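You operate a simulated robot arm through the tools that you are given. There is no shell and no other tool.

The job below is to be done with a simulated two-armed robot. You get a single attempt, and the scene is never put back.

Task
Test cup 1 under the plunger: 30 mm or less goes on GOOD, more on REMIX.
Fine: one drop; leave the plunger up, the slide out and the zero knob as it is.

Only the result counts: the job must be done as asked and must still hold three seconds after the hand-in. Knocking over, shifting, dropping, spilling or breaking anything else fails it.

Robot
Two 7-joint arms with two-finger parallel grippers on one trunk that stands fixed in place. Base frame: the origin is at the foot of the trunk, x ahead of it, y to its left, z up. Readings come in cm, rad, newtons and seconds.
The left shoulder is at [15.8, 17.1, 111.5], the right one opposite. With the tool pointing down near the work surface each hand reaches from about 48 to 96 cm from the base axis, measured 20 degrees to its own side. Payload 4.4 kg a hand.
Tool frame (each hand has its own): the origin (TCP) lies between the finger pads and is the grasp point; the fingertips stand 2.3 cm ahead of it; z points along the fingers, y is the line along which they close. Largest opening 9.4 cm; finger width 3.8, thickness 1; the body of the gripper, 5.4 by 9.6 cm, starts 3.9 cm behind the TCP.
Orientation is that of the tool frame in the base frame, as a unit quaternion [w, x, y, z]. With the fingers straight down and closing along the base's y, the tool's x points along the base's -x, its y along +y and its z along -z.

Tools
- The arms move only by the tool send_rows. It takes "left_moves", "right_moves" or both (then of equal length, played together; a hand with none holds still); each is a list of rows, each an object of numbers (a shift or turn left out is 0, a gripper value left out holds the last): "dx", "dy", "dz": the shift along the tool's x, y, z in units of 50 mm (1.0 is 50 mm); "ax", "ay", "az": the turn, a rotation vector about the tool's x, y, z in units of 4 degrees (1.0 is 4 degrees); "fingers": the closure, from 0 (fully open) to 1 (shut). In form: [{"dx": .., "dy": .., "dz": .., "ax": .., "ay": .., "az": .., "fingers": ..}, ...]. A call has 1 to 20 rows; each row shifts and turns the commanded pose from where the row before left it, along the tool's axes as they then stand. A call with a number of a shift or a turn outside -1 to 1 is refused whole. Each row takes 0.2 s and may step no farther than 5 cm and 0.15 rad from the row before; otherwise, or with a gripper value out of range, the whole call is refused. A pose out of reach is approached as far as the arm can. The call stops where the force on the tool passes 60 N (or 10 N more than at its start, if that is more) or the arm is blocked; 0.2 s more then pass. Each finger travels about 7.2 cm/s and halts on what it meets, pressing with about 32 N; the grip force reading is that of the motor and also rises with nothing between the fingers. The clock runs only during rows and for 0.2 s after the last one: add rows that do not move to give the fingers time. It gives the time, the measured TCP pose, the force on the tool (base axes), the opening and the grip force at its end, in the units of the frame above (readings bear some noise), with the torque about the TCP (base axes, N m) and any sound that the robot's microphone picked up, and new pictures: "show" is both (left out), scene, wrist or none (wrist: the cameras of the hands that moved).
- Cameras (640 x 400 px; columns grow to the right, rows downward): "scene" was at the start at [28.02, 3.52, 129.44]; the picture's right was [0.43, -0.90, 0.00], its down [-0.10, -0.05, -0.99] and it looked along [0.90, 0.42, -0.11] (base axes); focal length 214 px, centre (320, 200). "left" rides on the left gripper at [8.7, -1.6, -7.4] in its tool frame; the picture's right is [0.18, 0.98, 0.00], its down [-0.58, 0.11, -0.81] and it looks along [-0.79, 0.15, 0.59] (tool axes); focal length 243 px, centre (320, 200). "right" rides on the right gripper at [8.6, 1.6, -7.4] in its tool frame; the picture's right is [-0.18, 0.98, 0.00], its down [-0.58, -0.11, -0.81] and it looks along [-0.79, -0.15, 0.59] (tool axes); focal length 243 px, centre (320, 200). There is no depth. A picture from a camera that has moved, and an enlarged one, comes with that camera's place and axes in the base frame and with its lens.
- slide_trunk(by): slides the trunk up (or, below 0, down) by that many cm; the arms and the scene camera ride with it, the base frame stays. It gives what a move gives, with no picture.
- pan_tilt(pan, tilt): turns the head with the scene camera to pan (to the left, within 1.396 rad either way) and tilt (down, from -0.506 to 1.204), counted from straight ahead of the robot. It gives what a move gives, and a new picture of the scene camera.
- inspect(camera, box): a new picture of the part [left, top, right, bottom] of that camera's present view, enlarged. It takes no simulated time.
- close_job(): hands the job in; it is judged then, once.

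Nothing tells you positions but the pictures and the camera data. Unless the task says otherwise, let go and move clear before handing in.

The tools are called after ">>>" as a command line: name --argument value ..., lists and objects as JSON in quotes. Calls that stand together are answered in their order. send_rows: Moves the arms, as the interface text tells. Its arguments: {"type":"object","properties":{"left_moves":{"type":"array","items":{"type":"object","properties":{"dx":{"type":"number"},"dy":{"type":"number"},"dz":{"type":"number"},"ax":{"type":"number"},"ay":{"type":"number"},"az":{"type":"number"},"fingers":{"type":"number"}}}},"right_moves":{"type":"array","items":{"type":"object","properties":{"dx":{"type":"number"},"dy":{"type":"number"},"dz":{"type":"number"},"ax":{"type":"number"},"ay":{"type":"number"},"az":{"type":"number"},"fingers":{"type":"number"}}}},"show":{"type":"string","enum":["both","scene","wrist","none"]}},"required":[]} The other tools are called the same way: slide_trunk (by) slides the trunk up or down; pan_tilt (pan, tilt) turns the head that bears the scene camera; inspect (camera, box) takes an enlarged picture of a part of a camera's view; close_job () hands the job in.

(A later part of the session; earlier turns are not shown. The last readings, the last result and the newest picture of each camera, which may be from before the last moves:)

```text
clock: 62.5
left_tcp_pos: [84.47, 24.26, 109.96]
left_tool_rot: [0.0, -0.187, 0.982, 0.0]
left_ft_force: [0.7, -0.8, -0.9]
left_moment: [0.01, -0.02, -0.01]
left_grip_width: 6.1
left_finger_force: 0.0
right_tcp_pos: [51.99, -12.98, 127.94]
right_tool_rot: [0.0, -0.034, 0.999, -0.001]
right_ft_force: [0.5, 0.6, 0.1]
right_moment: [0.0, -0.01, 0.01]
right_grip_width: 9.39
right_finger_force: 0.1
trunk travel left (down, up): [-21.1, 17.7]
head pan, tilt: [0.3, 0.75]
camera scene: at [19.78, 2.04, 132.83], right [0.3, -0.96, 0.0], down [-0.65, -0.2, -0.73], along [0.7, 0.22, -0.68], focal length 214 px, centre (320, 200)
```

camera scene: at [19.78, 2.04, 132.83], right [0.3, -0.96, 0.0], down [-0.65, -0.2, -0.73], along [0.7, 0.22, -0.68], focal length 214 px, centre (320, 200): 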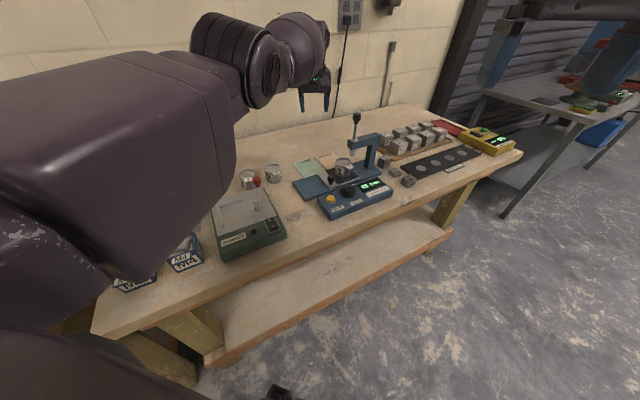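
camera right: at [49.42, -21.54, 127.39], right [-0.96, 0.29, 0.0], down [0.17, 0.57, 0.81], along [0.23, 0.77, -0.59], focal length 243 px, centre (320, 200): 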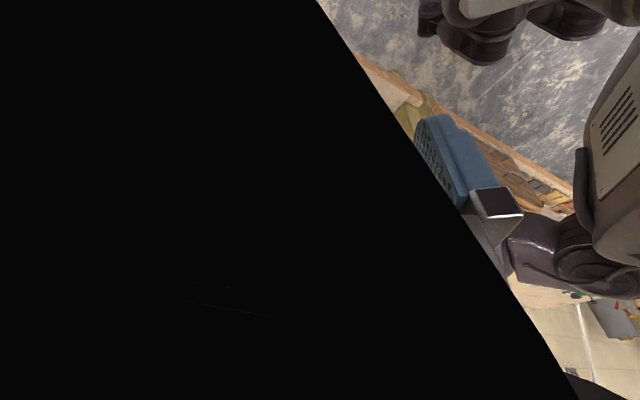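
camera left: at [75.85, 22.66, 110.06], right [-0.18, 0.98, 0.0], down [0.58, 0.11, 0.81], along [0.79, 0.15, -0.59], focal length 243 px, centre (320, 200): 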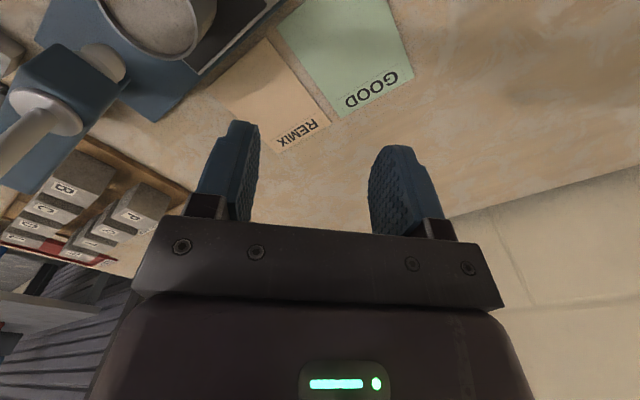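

>>> send_rows --left_moves '[{"dx": 0.2, "dy": 0.6}, {"dx": 0.2, "dy": 0.6}, {}]' --show "none"

```text
clock: 63.3
left_tcp_pos: [84.14, 29.12, 109.82]
left_tool_rot: [0.001, -0.188, 0.982, 0.0]
left_ft_force: [-0.2, -0.2, 0.3]
left_moment: [0.01, 0.0, 0.0]
left_grip_width: 6.09
left_finger_force: 0.0
left hand out of reach, approached as far as the arm can: row 1, 2
right_tcp_pos: [51.95, -13.05, 127.91]
right_tool_rot: [0.0, -0.035, 0.999, 0.0]
right_ft_force: [0.0, -1.3, 0.8]
right_moment: [0.0, 0.0, 0.01]
right_grip_width: 9.38
right_finger_force: 0.0
trunk travel left (down, up): [-21.1, 17.7]
head pan, tilt: [0.3, 0.75]
```

The arm is almost fully straight: raising the trunk also shifts the shoulders back, so it's in a singular pose. I'll move sideways toward −y with a retract, to let the elbow bend again while staying clear of the plunger.

>>> send_rows --left_moves '[{"dz": -0.4}, {"dz": -0.4}, {"dy": -0.4, "dx": 0.2}, {"dy": -0.4, "dx": 0.2}, {"dx": 0.4}, {"dx": 0.4}, {}]' --show "scene"

```text
clock: 64.9
left_tcp_pos: [83.98, 23.39, 114.35]
left_tool_rot: [0.0, -0.187, 0.982, -0.001]
left_ft_force: [0.2, -0.1, -0.4]
left_moment: [-0.01, -0.02, 0.03]
left_grip_width: 6.1
left_finger_force: 0.1
left hand out of reach, approached as far as the arm can: row 5, 6
right_tcp_pos: [52.03, -13.02, 127.92]
right_tool_rot: [-0.001, -0.036, 0.999, 0.001]
right_ft_force: [-0.2, 0.2, 0.1]
right_moment: [-0.01, -0.03, -0.01]
right_grip_width: 9.4
right_finger_force: 0.0
trunk travel left (down, up): [-21.1, 17.7]
head pan, tilt: [0.3, 0.75]
camera scene: at [19.78, 2.04, 132.83], right [0.3, -0.96, 0.0], down [-0.65, -0.2, -0.73], along [0.7, 0.22, -0.68], focal length 214 px, centre (320, 200)
```

scene: 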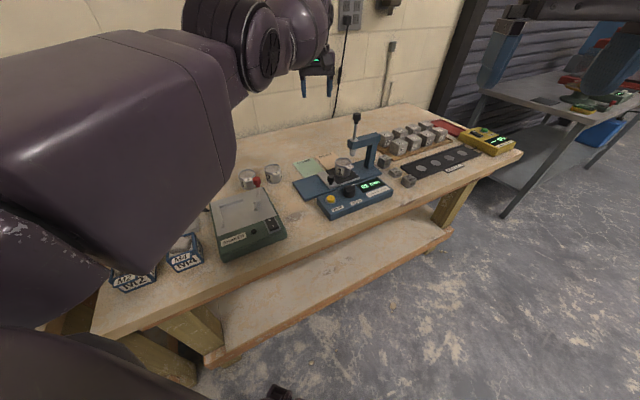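

>>> send_rows --left_moves '[{"dz": 0.5, "dx": 0.1}, {"dz": 0.5, "dx": 0.2}, {"dz": 0.5, "dx": 0.3}, {}]' --show "scene"

```text
clock: 65.9
left_tcp_pos: [84.46, 22.3, 107.09]
left_tool_rot: [0.0, -0.188, 0.982, 0.0]
left_ft_force: [-0.1, 0.2, 0.9]
left_moment: [-0.02, -0.03, 0.0]
left_grip_width: 6.09
left_finger_force: 0.1
left hand out of reach, approached as far as the arm can: row 1, 2, 3
right_tcp_pos: [51.92, -12.95, 128.07]
right_tool_rot: [0.0, -0.035, 0.999, 0.001]
right_ft_force: [-0.6, 0.0, -0.2]
right_moment: [-0.01, 0.03, -0.01]
right_grip_width: 9.39
right_finger_force: 0.0
trunk travel left (down, up): [-21.1, 17.7]
head pan, tilt: [0.3, 0.75]
camera scene: at [19.72, 2.04, 132.86], right [0.3, -0.96, 0.0], down [-0.65, -0.2, -0.73], along [0.7, 0.22, -0.68], focal length 214 px, centre (320, 200)
```

scene: 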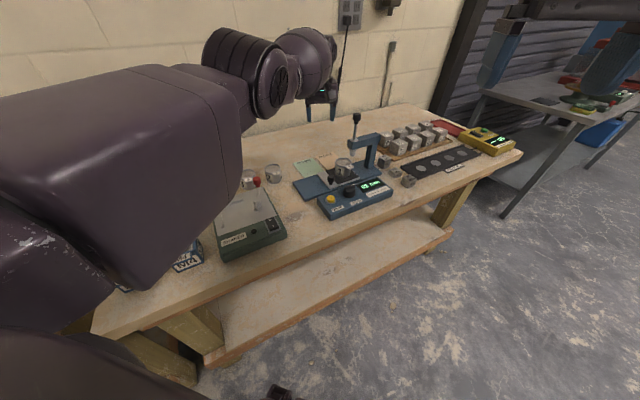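

Still blocked radially. I'll try tilting the fingers forward, which draws the wrist back toward the robot, and see whether the elbow bends.

>>> send_rows --left_moves '[{"ay": -1}, {"ay": -1}, {"ay": -1}, {"ay": -1}, {"ay": -1}, {"ay": -1}, {}]' --show "scene"

```text
clock: 67.5
left_tcp_pos: [90.55, 22.03, 107.15]
left_tool_rot: [0.205, -0.184, 0.961, 0.039]
left_ft_force: [-0.1, 0.1, 0.2]
left_moment: [0.04, -0.03, -0.01]
left_grip_width: 6.12
left_finger_force: 0.1
left hand out of reach, approached as far as the arm can: row 1, 2, 3, 4, 5, 6
right_tcp_pos: [51.98, -12.97, 127.88]
right_tool_rot: [0.0, -0.036, 0.999, 0.001]
right_ft_force: [-0.4, 0.2, 0.4]
right_moment: [0.02, 0.01, 0.04]
right_grip_width: 9.42
right_finger_force: 0.1
trunk travel left (down, up): [-21.1, 17.7]
head pan, tilt: [0.3, 0.75]
camera scene: at [19.77, 2.04, 132.84], right [0.3, -0.96, 0.0], down [-0.65, -0.2, -0.73], along [0.7, 0.22, -0.68], focal length 214 px, centre (320, 200)
```

scene: 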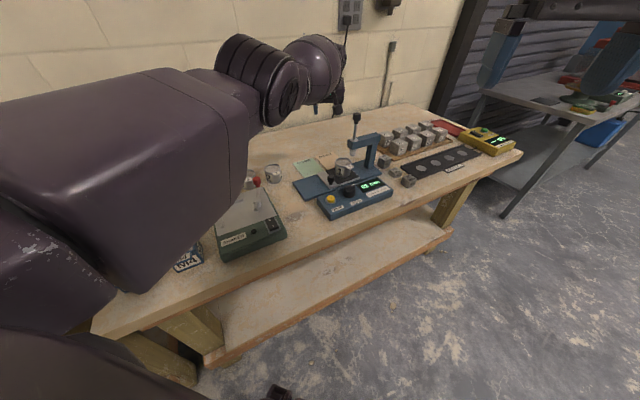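

The elbow seems locked just past straight. I'll straighten the tool while asking the hand to stay out, which stretches the arm to full length, then move up and inward so the elbow bends the proper way.

>>> send_rows --left_moves '[{"ay": 1}, {"ay": 1}, {"ay": 1}, {"ay": 1}, {"ay": 1}, {"ay": 1}, {}]' --show "none"

>>> send_rows --left_moves '[{"dz": -0.5}, {"dz": -0.5}, {"dz": -0.5}, {"dz": -0.5, "dx": 0.2}, {"dz": -0.5, "dx": 0.4}, {"dx": 0.5}, {"dx": 0.5}, {}]' --show "scene"

```text
clock: 69.1
left_tcp_pos: [84.7, 22.31, 106.79]
left_tool_rot: [0.0, -0.187, 0.982, 0.0]
left_ft_force: [-0.1, -0.2, -0.6]
left_moment: [0.01, -0.03, 0.01]
left_grip_width: 6.12
left_finger_force: 0.1
left hand out of reach, approached as far as the arm can: row 1, 2, 3, 4, 5, 6
right_tcp_pos: [52.01, -12.82, 127.93]
right_tool_rot: [0.0, -0.035, 0.999, 0.0]
right_ft_force: [0.8, 0.5, 1.1]
right_moment: [0.0, -0.01, 0.01]
right_grip_width: 9.39
right_finger_force: 0.0
trunk travel left (down, up): [-21.1, 17.7]
head pan, tilt: [0.3, 0.75]
```

```text
clock: 70.9
left_tcp_pos: [82.96, 19.35, 120.53]
left_tool_rot: [-0.001, -0.187, 0.982, 0.0]
left_ft_force: [-0.1, 0.2, 0.1]
left_moment: [-0.01, 0.04, 0.02]
left_grip_width: 6.1
left_finger_force: 0.1
left hand out of reach, approached as far as the arm can: row 5, 6, 7
right_tcp_pos: [52.11, -12.88, 127.94]
right_tool_rot: [0.0, -0.034, 0.999, 0.0]
right_ft_force: [-0.4, 0.0, 0.0]
right_moment: [0.05, 0.0, -0.02]
right_grip_width: 9.41
right_finger_force: 0.1
trunk travel left (down, up): [-21.1, 17.7]
head pan, tilt: [0.3, 0.75]
camera scene: at [19.81, 2.04, 132.82], right [0.3, -0.96, 0.0], down [-0.65, -0.2, -0.73], along [0.7, 0.22, -0.68], focal length 214 px, centre (320, 200)
```

scene: 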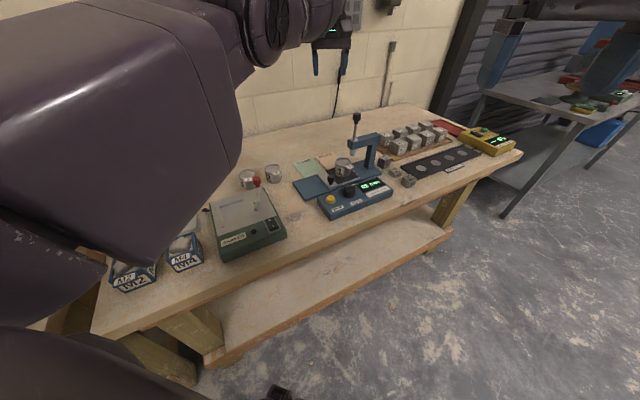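

>>> send_rows --left_moves '[{"dx": -0.5}, {"dx": -0.5}, {"dx": -0.5}, {}, {}]' --show "none"

>>> send_rows --left_moves '[{"dz": -0.4, "dy": -0.2}, {"dz": -0.4, "dy": -0.2}, {"dz": -0.4, "dy": -0.2}, {"dz": -0.4, "dy": -0.2}, {}]' --show "none"

>>> send_rows --left_moves '[{"dx": 0.3}, {"dx": 0.3}, {"dx": 0.3}, {"dx": 0.3}, {"dx": 0.3}, {}]' --show "scene"

```text
clock: 72.1
left_tcp_pos: [83.25, 20.78, 119.96]
left_tool_rot: [0.0, -0.188, 0.982, 0.0]
left_ft_force: [0.6, -0.7, 0.0]
left_moment: [-0.03, -0.04, -0.02]
left_grip_width: 6.13
left_finger_force: 0.1
left hand out of reach, approached as far as the arm can: row 1, 2, 3
right_tcp_pos: [51.92, -12.88, 127.97]
right_tool_rot: [0.0, -0.035, 0.999, 0.0]
right_ft_force: [-0.4, 0.8, 0.3]
right_moment: [0.02, -0.01, 0.02]
right_grip_width: 9.39
right_finger_force: 0.1
trunk travel left (down, up): [-21.1, 17.7]
head pan, tilt: [0.3, 0.75]
```

```text
clock: 73.3
left_tcp_pos: [81.49, 18.16, 126.17]
left_tool_rot: [-0.001, -0.187, 0.982, 0.0]
left_ft_force: [-0.3, 1.0, 0.0]
left_moment: [0.02, -0.02, 0.01]
left_grip_width: 6.13
left_finger_force: 0.1
left hand out of reach, approached as far as the arm can: row 1, 2, 3, 4
right_tcp_pos: [51.99, -12.91, 127.82]
right_tool_rot: [-0.001, -0.036, 0.999, 0.0]
right_ft_force: [0.1, 0.2, -0.4]
right_moment: [-0.01, 0.01, 0.02]
right_grip_width: 9.39
right_finger_force: 0.0
trunk travel left (down, up): [-21.1, 17.7]
head pan, tilt: [0.3, 0.75]
```

```text
clock: 74.7
left_tcp_pos: [74.64, 15.56, 126.13]
left_tool_rot: [-0.001, -0.187, 0.982, 0.0]
left_ft_force: [0.1, 0.6, 0.4]
left_moment: [-0.01, 0.03, -0.03]
left_grip_width: 6.13
left_finger_force: 0.0
left hand out of reach, approached as far as the arm can: row 1, 2
right_tcp_pos: [52.03, -13.01, 128.0]
right_tool_rot: [0.0, -0.034, 0.999, 0.0]
right_ft_force: [0.2, -0.3, -0.2]
right_moment: [-0.02, 0.0, 0.02]
right_grip_width: 9.39
right_finger_force: 0.0
trunk travel left (down, up): [-21.1, 17.7]
head pan, tilt: [0.3, 0.75]
camera scene: at [19.79, 2.06, 132.82], right [0.3, -0.96, 0.0], down [-0.65, -0.2, -0.73], along [0.7, 0.22, -0.68], focal length 214 px, centre (320, 200)
```

scene: 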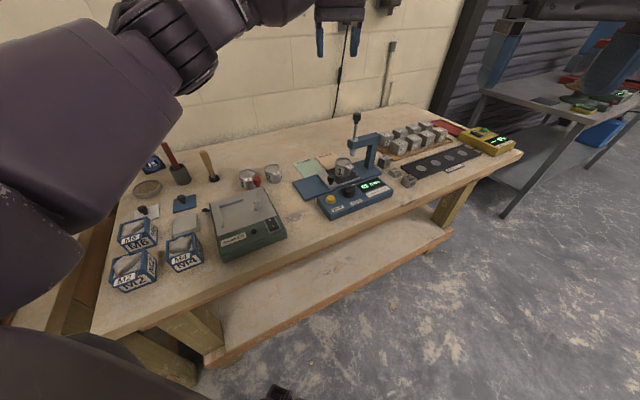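

The elbow is bent normally again, nothing on the bench has moved, and the trunk is at +8. I now know the reach limit, and the remaining slide push is well within it here. I'll re-square the hand above the slide knob and look.

>>> send_rows --left_moves '[{"az": 0.9}, {"az": 0.9}, {"az": 0.9}, {"az": 0.9}, {"az": 0.9}, {"az": 0.9, "dz": 0.4}, {"dz": 0.6}, {"dz": 0.6}, {"dz": 0.6}, {}]' --show "both"

>>> inspect --camera "left" --box '[200, 0, 440, 150]'

```text
clock: 76.9
left_tcp_pos: [74.52, 15.26, 115.49]
left_tool_rot: [0.001, -0.001, 1.0, 0.001]
left_ft_force: [-0.1, -0.3, 0.5]
left_moment: [0.0, -0.01, 0.02]
left_grip_width: 6.12
left_finger_force: 0.1
right_tcp_pos: [51.94, -12.77, 127.98]
right_tool_rot: [0.0, -0.035, 0.999, 0.0]
right_ft_force: [-0.1, 0.6, 0.3]
right_moment: [0.01, 0.0, 0.01]
right_grip_width: 9.42
right_finger_force: 0.0
trunk travel left (down, up): [-21.1, 17.7]
head pan, tilt: [0.3, 0.75]
camera scene: at [19.71, 2.03, 132.86], right [0.3, -0.96, 0.0], down [-0.65, -0.2, -0.73], along [0.7, 0.22, -0.68], focal length 214 px, centre (320, 200)
camera left: at [65.94, 13.6, 122.93], right [-0.18, 0.98, 0.0], down [0.58, 0.11, 0.81], along [0.79, 0.15, -0.59], focal length 243 px, centre (320, 200)
```

scene: 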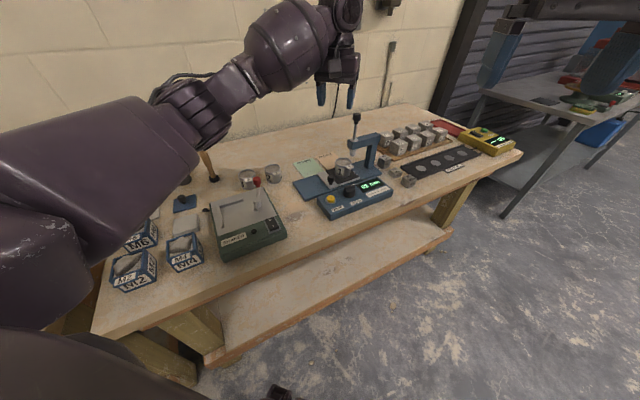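
left: 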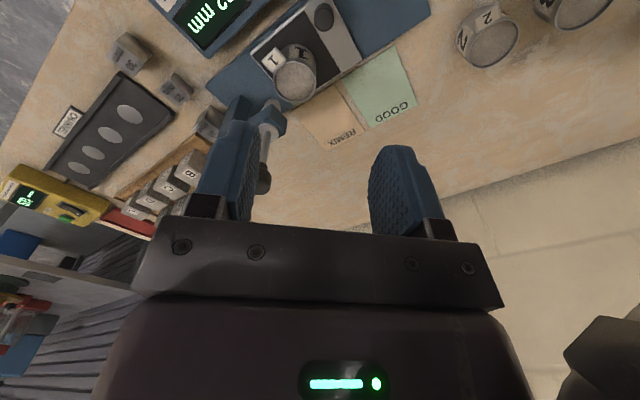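

```text
2.67 times, centred on (320, 75) of left
camera zoom: at [65.94, 13.6, 122.93], right [-0.18, 0.98, 0.0], down [0.58, 0.11, 0.81], along [0.79, 0.15, -0.59], focal length 647 px, centre (320, 533)
```

zoom: 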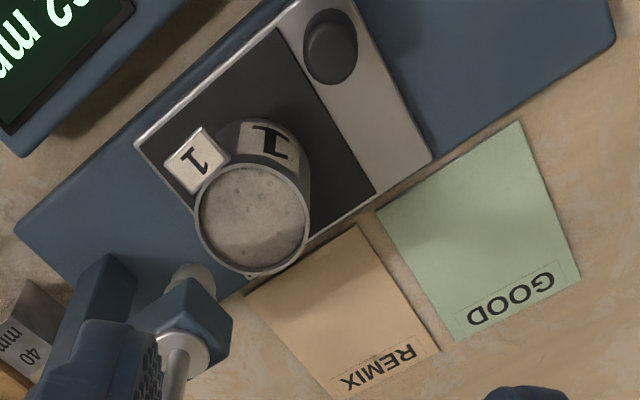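

The knob is at (75.8, 15.9) and cup 1 at (82.9, 13.4), so about 4 cm of push remains. I'll move over the knob and descend in stages.

>>> send_rows --left_moves '[{"dx": -0.25, "dy": 0.11}, {"dz": 0.7}, {"dz": 0.8}, {"dz": 0.8}, {"dz": 0.8}, {"dz": 0.8}, {"dz": 0.4}, {}]' --show "both"

>>> inspect --camera "scene" --box '[200, 60, 420, 220]'

```text
clock: 78.7
left_tcp_pos: [75.69, 15.82, 94.1]
left_tool_rot: [0.001, 0.001, 1.0, 0.0]
left_ft_force: [0.1, -0.1, -0.3]
left_moment: [0.0, -0.01, 0.0]
left_grip_width: 6.11
left_finger_force: 0.0
right_tcp_pos: [51.98, -12.85, 127.86]
right_tool_rot: [0.0, -0.035, 0.999, -0.001]
right_ft_force: [-0.3, 0.3, 0.6]
right_moment: [0.01, -0.01, -0.01]
right_grip_width: 9.39
right_finger_force: 0.0
trunk travel left (down, up): [-21.1, 17.7]
head pan, tilt: [0.3, 0.75]
camera scene: at [19.76, 2.04, 132.85], right [0.3, -0.96, 0.0], down [-0.65, -0.2, -0.73], along [0.7, 0.22, -0.68], focal length 214 px, centre (320, 200)
camera left: at [67.16, 14.21, 101.55], right [-0.18, 0.98, 0.0], down [0.58, 0.11, 0.81], along [0.79, 0.15, -0.59], focal length 243 px, centre (320, 200)
```

scene: 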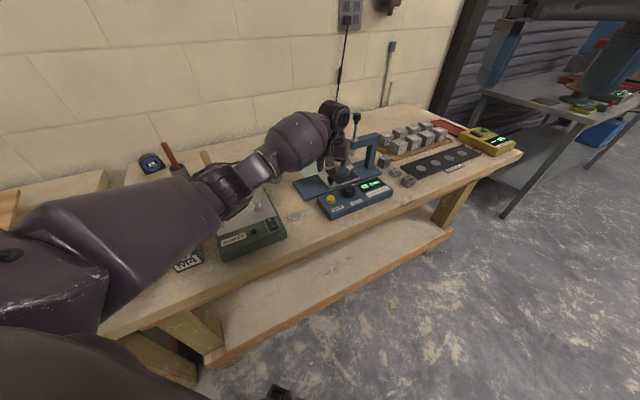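
left: 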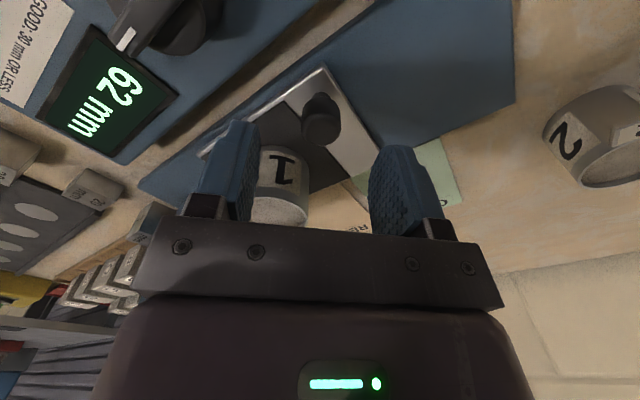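

```text
2.50 times, centred on (310, 140) of scene
camera zoom: at [19.76, 2.04, 132.85], right [0.3, -0.96, 0.0], down [-0.65, -0.2, -0.73], along [0.7, 0.22, -0.68], focal length 536 px, centre (345, 350)
```

zoom: 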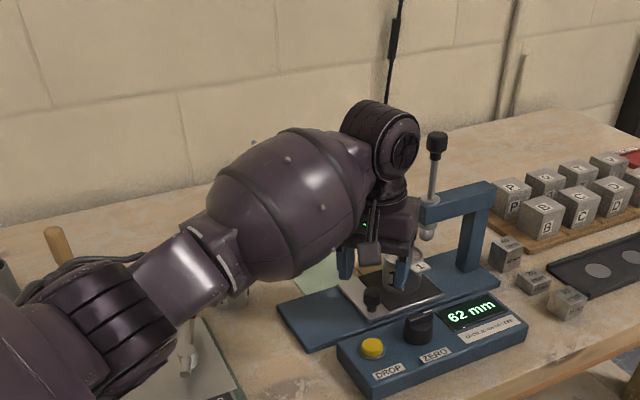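

>>> send_rows --left_moves '[{"dz": 0.4}, {"dz": 0.38}, {}, {"fingers": 0.55}, {"fingers": 0.7}, {"fingers": 0.85}, {"fingers": 1.0}, {}, {}]' --show "wrist"

>>> send_rows --left_moves '[{"dx": -0.1, "dy": -0.1}, {"dx": -0.1, "dy": -0.1}, {"dx": -0.1, "dy": -0.1}, {}]' --show "both"

>>> inspect --camera "scene" --box '[290, 100, 410, 205]'

```text
clock: 80.7
left_tcp_pos: [75.79, 15.94, 90.03]
left_tool_rot: [0.001, 0.0, 1.0, 0.0]
left_ft_force: [3.0, 4.2, 0.0]
left_moment: [0.09, -0.21, 0.05]
left_grip_width: 2.29
left_finger_force: 45.0
right_tcp_pos: [51.97, -13.01, 127.83]
right_tool_rot: [0.0, -0.036, 0.999, -0.001]
right_ft_force: [-0.1, -0.6, 0.0]
right_moment: [-0.02, 0.01, -0.03]
right_grip_width: 9.41
right_finger_force: 0.1
trunk travel left (down, up): [-21.1, 17.7]
head pan, tilt: [0.3, 0.75]
camera left: at [67.19, 14.22, 97.45], right [-0.18, 0.98, 0.0], down [0.58, 0.11, 0.81], along [0.79, 0.15, -0.59], focal length 243 px, centre (320, 200)
```

left: 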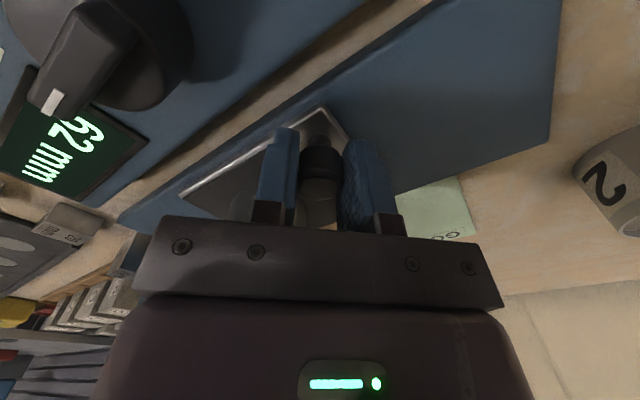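

```text
clock: 81.7
left_tcp_pos: [77.37, 14.17, 89.96]
left_tool_rot: [0.001, 0.0, 1.0, -0.001]
left_ft_force: [1.4, 0.6, 5.1]
left_moment: [0.04, 0.81, 0.05]
left_grip_width: 2.31
left_finger_force: 44.9
right_tcp_pos: [51.91, -12.96, 127.94]
right_tool_rot: [0.0, -0.035, 0.999, -0.001]
right_ft_force: [0.0, 0.4, -0.8]
right_moment: [0.01, 0.02, 0.01]
right_grip_width: 9.4
right_finger_force: 0.1
trunk travel left (down, up): [-21.1, 17.7]
head pan, tilt: [0.3, 0.75]
camera scene: at [19.75, 2.04, 132.85], right [0.3, -0.96, 0.0], down [-0.65, -0.2, -0.73], along [0.7, 0.22, -0.68], focal length 214 px, centre (320, 200)
camera left: at [68.8, 12.61, 97.45], right [-0.18, 0.98, 0.0], down [0.58, 0.11, 0.81], along [0.79, 0.15, -0.59], focal length 243 px, centre (320, 200)
```

scene: 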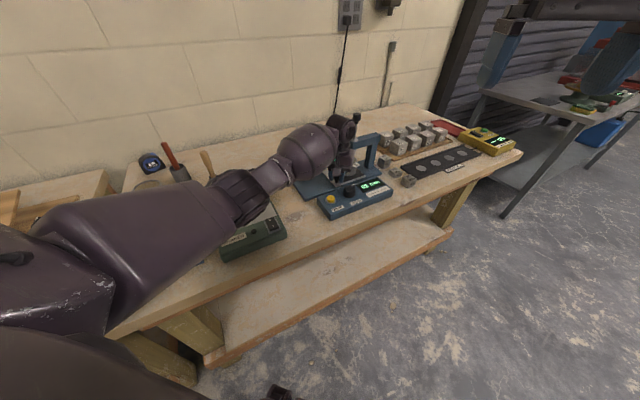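
left: 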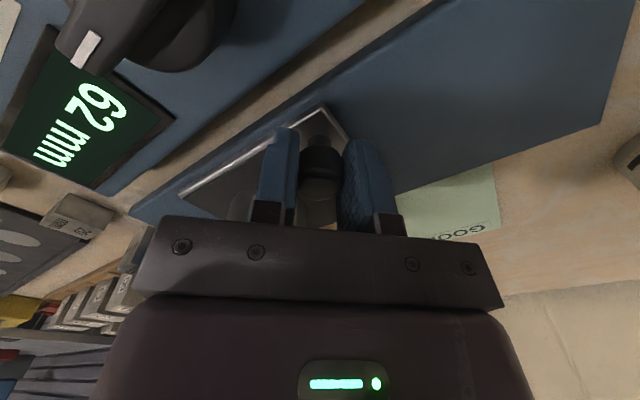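

```text
3.81 times, centred on (350, 152) of scene
camera zoom: at [19.75, 2.04, 132.85], right [0.3, -0.96, 0.0], down [-0.65, -0.2, -0.73], along [0.7, 0.22, -0.68], focal length 817 px, centre (206, 381)
```

zoom: 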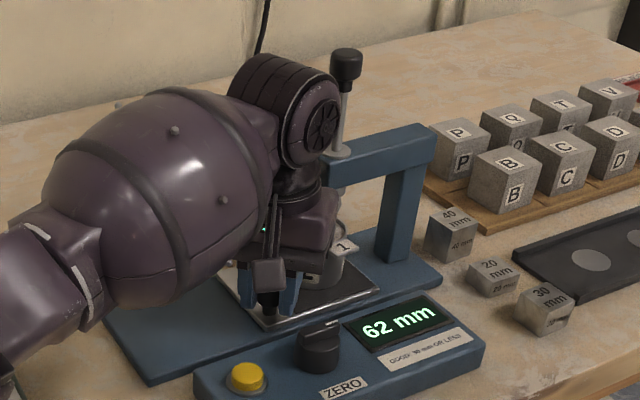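

>>> send_rows --left_moves '[{"dx": -0.07, "dy": -0.07}, {"dx": -0.07, "dy": -0.07}, {}]' --show "none"

>>> send_rows --left_moves '[{"dx": -0.05, "dy": -0.05}, {}]' --show "none"

>>> inspect --camera "scene" --box '[290, 100, 410, 205]'

```text
clock: 82.5
left_tcp_pos: [78.07, 13.77, 90.0]
left_tool_rot: [0.002, 0.001, 1.0, 0.0]
left_ft_force: [3.1, 2.5, 8.5]
left_moment: [0.05, 0.78, 0.0]
left_grip_width: 2.3
left_finger_force: 44.6
right_tcp_pos: [52.02, -12.86, 128.05]
right_tool_rot: [0.0, -0.034, 0.999, 0.0]
right_ft_force: [-0.7, -0.6, 0.1]
right_moment: [-0.05, -0.06, -0.01]
right_grip_width: 9.41
right_finger_force: 0.1
trunk travel left (down, up): [-21.1, 17.7]
head pan, tilt: [0.3, 0.75]
```

```text
clock: 83.1
left_tcp_pos: [78.27, 13.36, 90.0]
left_tool_rot: [0.002, 0.0, 1.0, 0.0]
left_ft_force: [1.8, 0.7, 7.7]
left_moment: [0.0, -0.34, 0.06]
left_grip_width: 2.34
left_finger_force: 45.4
right_tcp_pos: [51.92, -13.02, 127.84]
right_tool_rot: [0.0, -0.035, 0.999, 0.0]
right_ft_force: [0.0, -0.1, -0.4]
right_moment: [0.0, -0.04, 0.05]
right_grip_width: 9.39
right_finger_force: 0.0
trunk travel left (down, up): [-21.1, 17.7]
head pan, tilt: [0.3, 0.75]
```

```text
3.81 times, centred on (350, 152) of scene
camera zoom: at [19.72, 2.03, 132.85], right [0.3, -0.96, 0.0], down [-0.65, -0.2, -0.73], along [0.7, 0.22, -0.68], focal length 817 px, centre (206, 381)
```

zoom: 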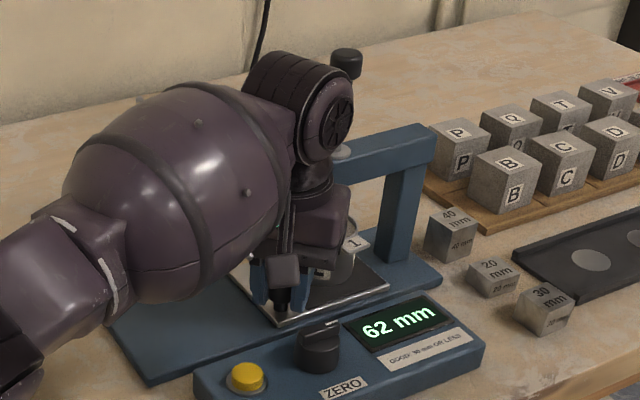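

>>> send_rows --left_moves '[{"dx": -0.05, "dy": -0.05}, {}]' --show "none"

>>> send_rows --left_moves '[{"dx": -0.04, "dy": -0.04}, {}]' --show "wrist"

```text
clock: 83.7
left_tcp_pos: [78.36, 13.29, 90.05]
left_tool_rot: [0.001, 0.0, 1.0, -0.001]
left_ft_force: [-14.1, 5.5, 8.0]
left_moment: [0.1, -0.32, -0.06]
left_grip_width: 2.31
left_finger_force: 45.1
right_tcp_pos: [51.81, -13.02, 127.98]
right_tool_rot: [0.001, -0.035, 0.999, 0.0]
right_ft_force: [-0.2, 0.1, -0.3]
right_moment: [-0.01, -0.01, -0.01]
right_grip_width: 9.4
right_finger_force: 0.0
trunk travel left (down, up): [-21.1, 17.7]
head pan, tilt: [0.3, 0.75]
```

```text
clock: 84.3
left_tcp_pos: [78.53, 13.24, 90.01]
left_tool_rot: [-0.001, 0.0, 1.0, 0.001]
left_ft_force: [-31.6, 16.6, 6.8]
left_moment: [0.29, 0.73, 0.11]
left_grip_width: 2.34
left_finger_force: 45.5
right_tcp_pos: [51.59, -12.88, 128.13]
right_tool_rot: [0.0, -0.035, 0.999, -0.001]
right_ft_force: [-0.6, -0.1, 0.0]
right_moment: [-0.03, -0.02, -0.03]
right_grip_width: 9.4
right_finger_force: 0.0
trunk travel left (down, up): [-21.1, 17.7]
head pan, tilt: [0.3, 0.75]
camera left: at [69.91, 11.62, 97.45], right [-0.19, 0.98, 0.0], down [0.58, 0.11, 0.81], along [0.79, 0.15, -0.59], focal length 243 px, centre (320, 200)
```

left: 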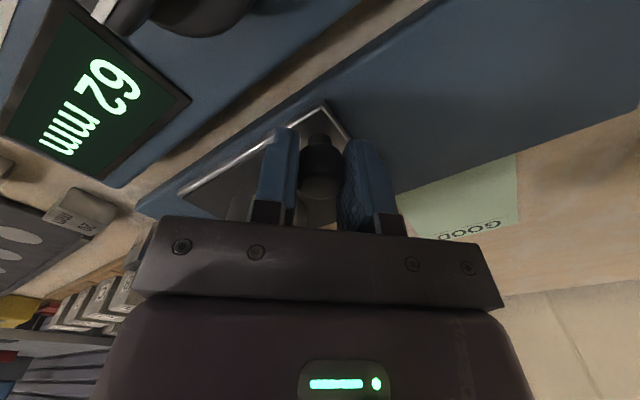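

The slide has reached its end stop. I'll relieve the pressure, release the knob and rise away from the plunger.

>>> send_rows --left_moves '[{"dx": 0.08, "dy": 0.08}, {}]' --show "none"

>>> send_rows --left_moves '[{"fingers": 0.8}, {"fingers": 0.65}, {"fingers": 0.45}, {"fingers": 0.35}, {}]' --show "wrist"

```text
clock: 84.9
left_tcp_pos: [78.46, 13.44, 89.94]
left_tool_rot: [0.002, 0.0, 1.0, -0.001]
left_ft_force: [-1.3, 4.1, -1.6]
left_moment: [-0.02, 0.23, -0.02]
left_grip_width: 2.32
left_finger_force: 44.4
right_tcp_pos: [51.9, -12.95, 127.86]
right_tool_rot: [-0.001, -0.035, 0.999, 0.0]
right_ft_force: [0.5, -0.2, -0.4]
right_moment: [0.02, -0.01, 0.03]
right_grip_width: 9.41
right_finger_force: 0.0
trunk travel left (down, up): [-21.1, 17.7]
head pan, tilt: [0.3, 0.75]
```

```text
clock: 86.1
left_tcp_pos: [78.39, 13.43, 89.85]
left_tool_rot: [0.001, 0.0, 1.0, 0.0]
left_ft_force: [0.7, -0.7, 0.6]
left_moment: [-0.03, 0.0, -0.02]
left_grip_width: 6.09
left_finger_force: 0.1
right_tcp_pos: [51.99, -12.95, 127.85]
right_tool_rot: [0.0, -0.035, 0.999, 0.001]
right_ft_force: [-0.3, -0.7, -0.2]
right_moment: [0.01, 0.0, -0.01]
right_grip_width: 9.4
right_finger_force: 0.2
trunk travel left (down, up): [-21.1, 17.7]
head pan, tilt: [0.3, 0.75]
camera left: at [69.82, 11.73, 97.44], right [-0.18, 0.98, 0.0], down [0.58, 0.11, 0.81], along [0.79, 0.15, -0.59], focal length 243 px, centre (320, 200)
```

left: 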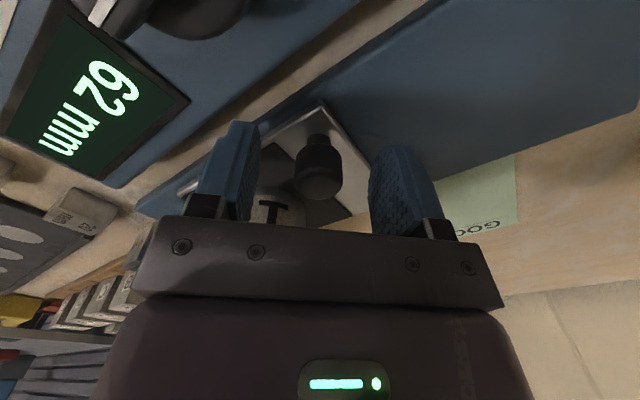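

>>> send_rows --left_moves '[{"dz": -0.3}, {"dz": -0.6}, {"dz": -0.6, "dx": 0.3, "dy": 0.2}, {"dz": -0.6, "dx": 0.6, "dy": 0.4}, {"dz": -0.6, "dx": 0.6, "dy": 0.4}, {"dz": -0.6, "dx": 0.6, "dy": 0.4}, {}]' --show "both"

>>> inspect --camera "scene" --box '[280, 100, 420, 205]'

>>> inspect --camera "left" --box '[160, 0, 400, 150]'

```text
clock: 87.7
left_tcp_pos: [67.69, 20.47, 106.32]
left_tool_rot: [0.0, 0.0, 1.0, 0.0]
left_ft_force: [0.4, 0.6, -0.8]
left_moment: [0.0, 0.02, -0.01]
left_grip_width: 6.11
left_finger_force: 0.1
right_tcp_pos: [52.08, -13.03, 127.7]
right_tool_rot: [0.0, -0.035, 0.999, 0.0]
right_ft_force: [-0.1, -0.7, -0.1]
right_moment: [0.0, 0.0, 0.0]
right_grip_width: 9.42
right_finger_force: 0.0
trunk travel left (down, up): [-21.1, 17.7]
head pan, tilt: [0.3, 0.75]
camera scene: at [19.86, 2.01, 132.8], right [0.3, -0.96, 0.0], down [-0.65, -0.2, -0.73], along [0.7, 0.22, -0.68], focal length 214 px, centre (320, 200)
camera left: at [59.16, 18.77, 113.77], right [-0.18, 0.98, 0.0], down [0.58, 0.11, 0.81], along [0.79, 0.15, -0.59], focal length 243 px, centre (320, 200)
```

scene: 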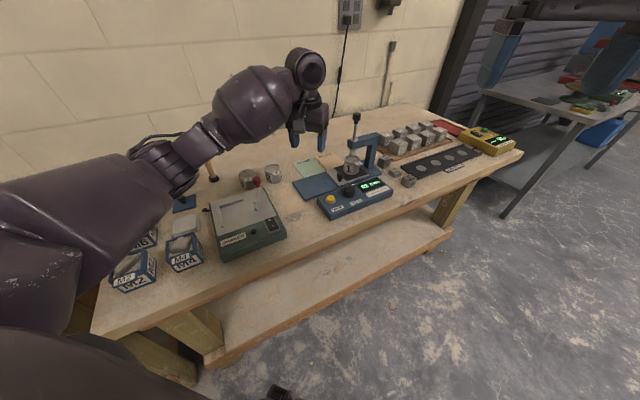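
left: 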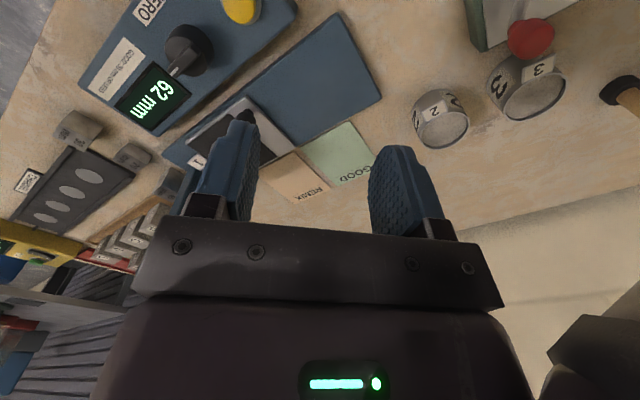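

```text
3.81 times, centred on (350, 152) of scene
camera zoom: at [19.86, 2.01, 132.8], right [0.3, -0.96, 0.0], down [-0.65, -0.2, -0.73], along [0.7, 0.22, -0.68], focal length 817 px, centre (206, 381)
```

zoom: 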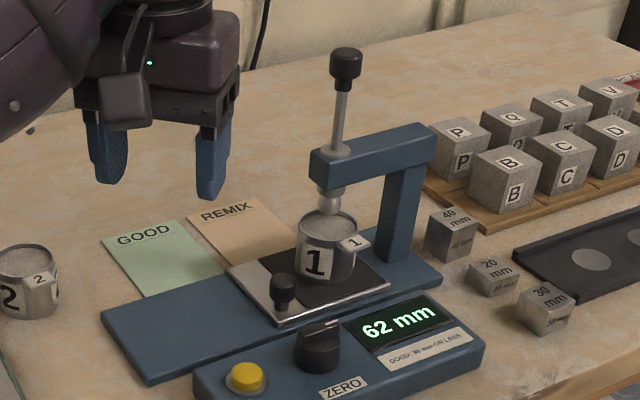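

```text
2.67 times, centred on (280, 75) of left
camera zoom: at [59.16, 18.77, 113.77], right [-0.18, 0.98, 0.0], down [0.58, 0.11, 0.81], along [0.79, 0.15, -0.59], focal length 647 px, centre (427, 533)
```

zoom: 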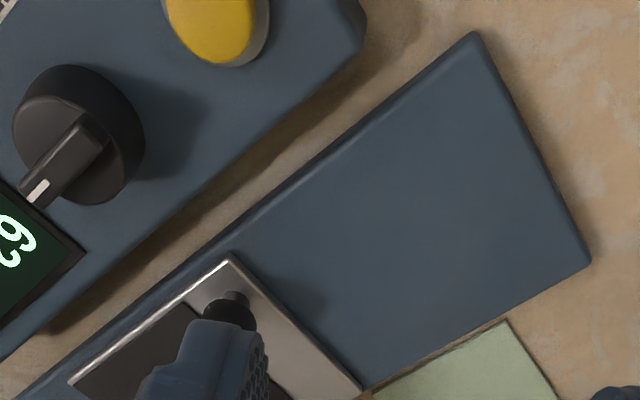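

Cup 1 sits right under the plunger. I'll press DROP with the left hand's closed fingers, moving above the yellow button at about (67.1, 13.3) and checking first.

>>> send_rows --left_moves '[{"fingers": 1.0, "dx": 0.04, "dy": -0.48}, {"dx": 0.04, "dy": -0.48}, {"dx": 0.04, "dy": -0.47}, {"dz": 0.5}, {"dz": 0.5}, {}]' --show "both"

>>> inspect --camera "left" --box '[200, 40, 440, 190]'

>>> inspect --camera "scene" --box '[280, 100, 420, 225]'

```text
clock: 89.1
left_tcp_pos: [67.04, 13.16, 101.28]
left_tool_rot: [0.001, 0.0, 1.0, 0.0]
left_ft_force: [0.3, -1.2, -0.6]
left_moment: [0.03, 0.01, 0.03]
left_grip_width: 0.0
left_finger_force: 31.6
right_tcp_pos: [51.91, -13.03, 127.81]
right_tool_rot: [-0.001, -0.035, 0.999, 0.0]
right_ft_force: [-0.5, 0.0, 0.6]
right_moment: [0.01, 0.01, -0.02]
right_grip_width: 9.4
right_finger_force: 0.1
trunk travel left (down, up): [-21.1, 17.7]
head pan, tilt: [0.3, 0.75]
camera scene: at [19.76, 2.04, 132.85], right [0.3, -0.96, 0.0], down [-0.65, -0.2, -0.73], along [0.7, 0.22, -0.68], focal length 214 px, centre (320, 200)
camera left: at [58.43, 11.58, 108.73], right [-0.18, 0.98, 0.0], down [0.58, 0.11, 0.81], along [0.79, 0.15, -0.59], focal length 243 px, centre (320, 200)
```

scene: 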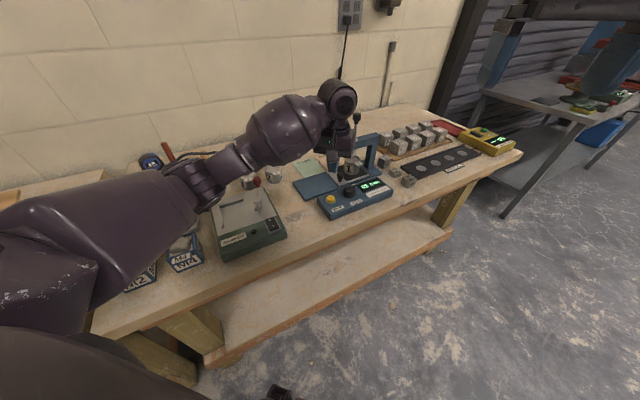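
left: 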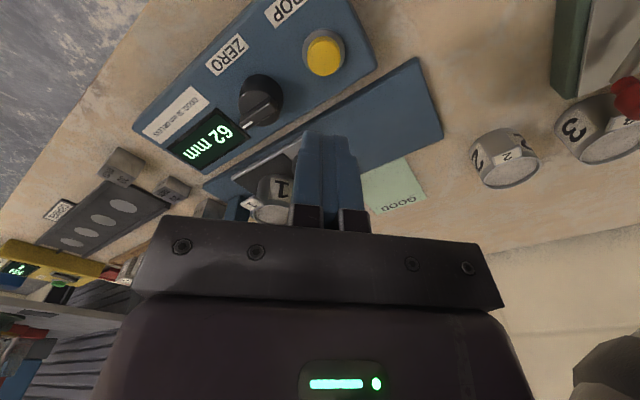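

```text
2.67 times, centred on (320, 115) of left
camera zoom: at [58.43, 11.58, 108.73], right [-0.18, 0.98, 0.0], down [0.58, 0.11, 0.81], along [0.79, 0.15, -0.59], focal length 647 px, centre (320, 427)
```

zoom: 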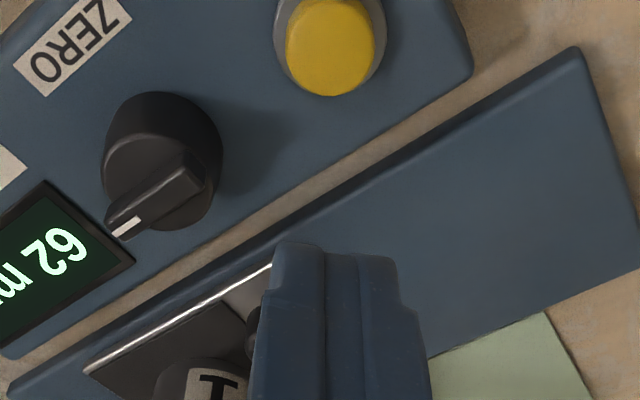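

```text
3.20 times, centred on (350, 162) of scene
camera zoom: at [19.76, 2.04, 132.85], right [0.3, -0.96, 0.0], down [-0.65, -0.2, -0.73], along [0.7, 0.22, -0.68], focal length 686 px, centre (224, 320)
```

zoom: 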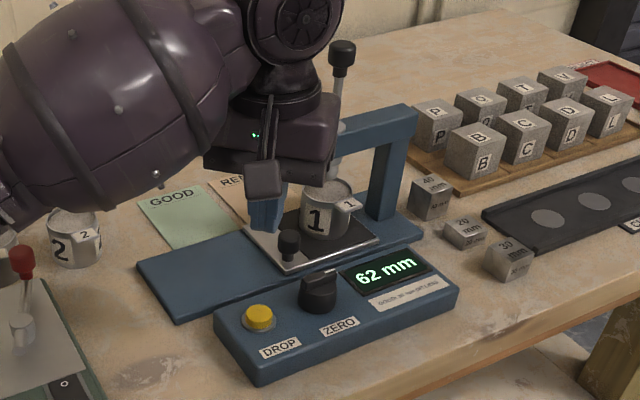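

>>> send_rows --left_moves '[{"dx": -0.08, "dy": 0.08}, {"dz": 0.6}, {"dz": 0.6}, {"dz": 0.6}, {"dz": 0.15}, {}]' --show "both"

>>> inspect --camera "scene" --box '[280, 100, 420, 225]'

```text
clock: 90.5
left_tcp_pos: [67.68, 13.83, 91.66]
left_tool_rot: [0.001, 0.0, 1.0, 0.0]
left_ft_force: [0.0, 0.9, -0.5]
left_moment: [-0.02, -0.05, 0.01]
left_grip_width: 0.0
left_finger_force: 32.3
right_tcp_pos: [51.92, -12.94, 127.77]
right_tool_rot: [0.0, -0.035, 0.999, 0.0]
right_ft_force: [-0.4, -0.4, 1.3]
right_moment: [-0.03, -0.03, 0.02]
right_grip_width: 9.4
right_finger_force: 0.0
trunk travel left (down, up): [-21.1, 17.7]
head pan, tilt: [0.3, 0.75]
camera scene: at [19.79, 2.04, 132.84], right [0.3, -0.96, 0.0], down [-0.65, -0.2, -0.73], along [0.7, 0.22, -0.68], focal length 214 px, centre (320, 200)
camera left: at [59.11, 12.09, 99.04], right [-0.18, 0.98, 0.0], down [0.58, 0.11, 0.81], along [0.79, 0.15, -0.59], focal length 243 px, centre (320, 200)
```

scene: 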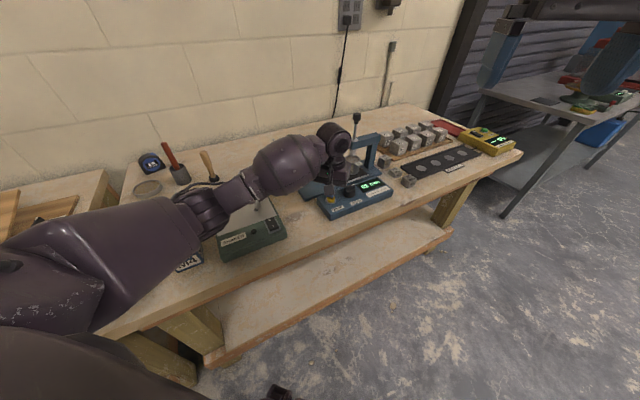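
left: 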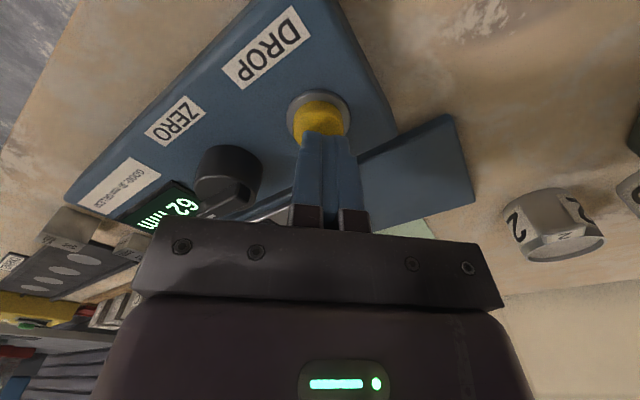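

```text
3.20 times, centred on (350, 162) of scene
camera zoom: at [19.79, 2.04, 132.84], right [0.3, -0.96, 0.0], down [-0.65, -0.2, -0.73], along [0.7, 0.22, -0.68], focal length 686 px, centre (224, 320)
```

zoom: 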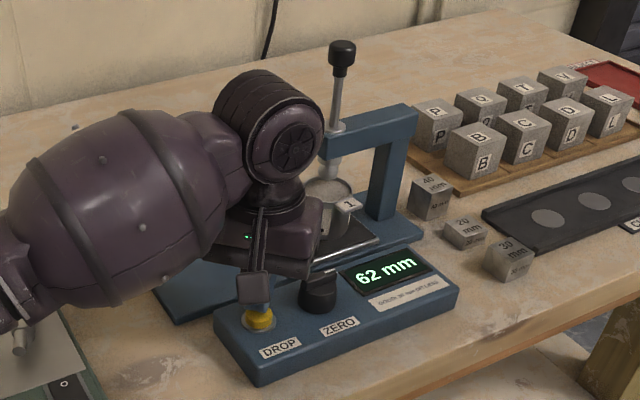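

Fingertips are over the button. I'll press in small steps, watching force, sound and display.

>>> send_rows --left_moves '[{"dy": -0.05, "dz": 0.1}, {"dz": 0.08}, {"dz": 0.06}, {}]' --show "none"

>>> inspect --camera "scene" --box '[280, 100, 420, 225]'

```text
clock: 91.5
left_tcp_pos: [67.73, 13.53, 90.71]
left_tool_rot: [0.003, 0.0, 1.0, 0.0]
left_ft_force: [8.3, 2.7, 20.5]
left_moment: [0.05, -0.01, -0.06]
left_grip_width: 0.0
left_finger_force: 31.5
right_tcp_pos: [51.91, -12.96, 128.04]
right_tool_rot: [0.001, -0.035, 0.999, 0.0]
right_ft_force: [0.1, 0.2, -0.2]
right_moment: [-0.01, -0.01, 0.02]
right_grip_width: 9.41
right_finger_force: 0.0
trunk travel left (down, up): [-21.1, 17.7]
head pan, tilt: [0.3, 0.75]
heard: click
```

```text
3.20 times, centred on (350, 162) of scene
camera zoom: at [19.66, 2.04, 132.89], right [0.3, -0.96, 0.0], down [-0.65, -0.2, -0.73], along [0.7, 0.22, -0.68], focal length 686 px, centre (224, 320)
```

zoom: 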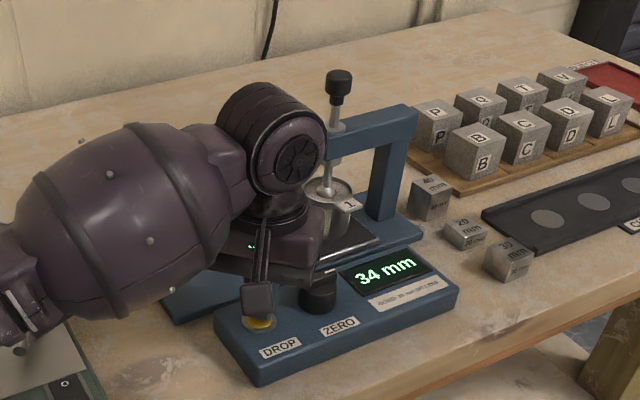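

Click heard: the plunger dropped and the display now reads 34 mm. I'll come off the button and check that the reading holds.

>>> send_rows --left_moves '[{"dz": -0.3}, {"dz": -0.6}, {"dz": -0.8}, {"dz": -0.8}, {}, {}, {}, {}, {}]' --show "both"

>>> inspect --camera "scene" --box '[300, 110, 410, 225]'

>>> inspect --camera "left" --box '[120, 0, 440, 200]'

```text
clock: 93.5
left_tcp_pos: [67.6, 13.37, 102.88]
left_tool_rot: [0.001, 0.0, 1.0, 0.0]
left_ft_force: [-0.7, -0.4, 0.0]
left_moment: [-0.03, -0.01, -0.01]
left_grip_width: 0.0
left_finger_force: 31.2
right_tcp_pos: [51.95, -13.05, 127.95]
right_tool_rot: [0.001, -0.035, 0.999, 0.001]
right_ft_force: [0.8, -0.8, -1.0]
right_moment: [-0.01, 0.01, -0.01]
right_grip_width: 9.42
right_finger_force: 0.1
trunk travel left (down, up): [-21.1, 17.7]
head pan, tilt: [0.3, 0.75]
camera scene: at [19.78, 2.04, 132.83], right [0.3, -0.96, 0.0], down [-0.65, -0.2, -0.73], along [0.7, 0.22, -0.68], focal length 214 px, centre (320, 200)
camera left: at [59.04, 11.69, 110.29], right [-0.18, 0.98, 0.0], down [0.58, 0.11, 0.81], along [0.79, 0.15, -0.59], focal length 243 px, centre (320, 200)
```

scene: 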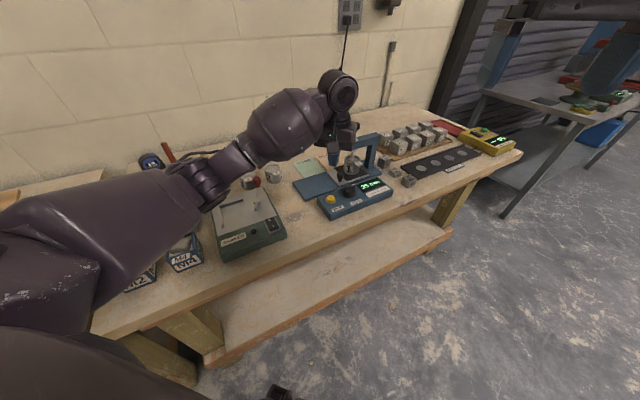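
left: 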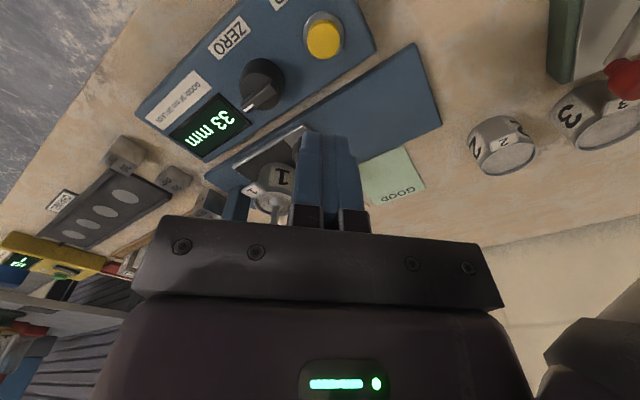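

```text
3.48 times, centred on (355, 168) of scene
camera zoom: at [19.78, 2.04, 132.83], right [0.3, -0.96, 0.0], down [-0.65, -0.2, -0.73], along [0.7, 0.22, -0.68], focal length 746 px, centre (198, 313)
```

zoom: 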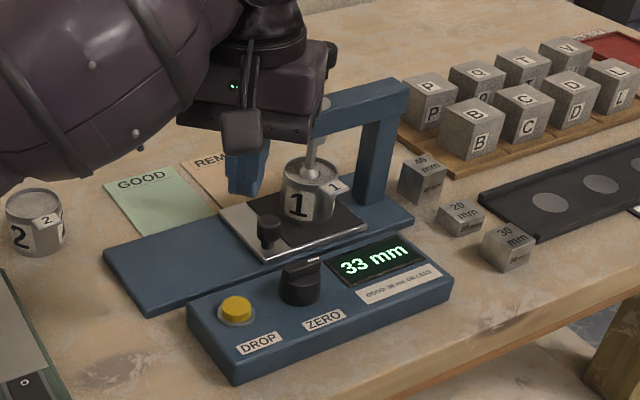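

```text
2.00 times, centred on (280, 100) of left
camera zoom: at [59.04, 11.69, 110.29], right [-0.18, 0.98, 0.0], down [0.58, 0.11, 0.81], along [0.79, 0.15, -0.59], focal length 485 px, centre (400, 400)
```

zoom: 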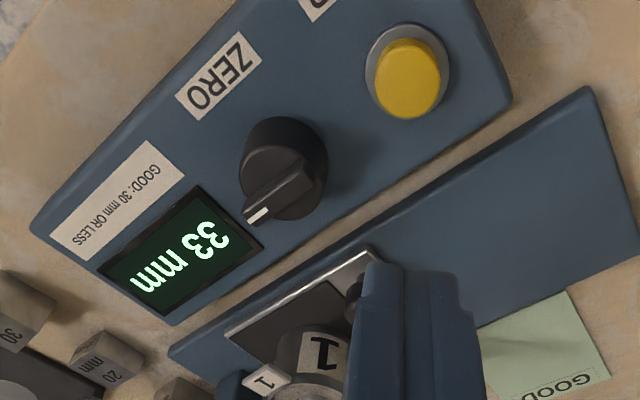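

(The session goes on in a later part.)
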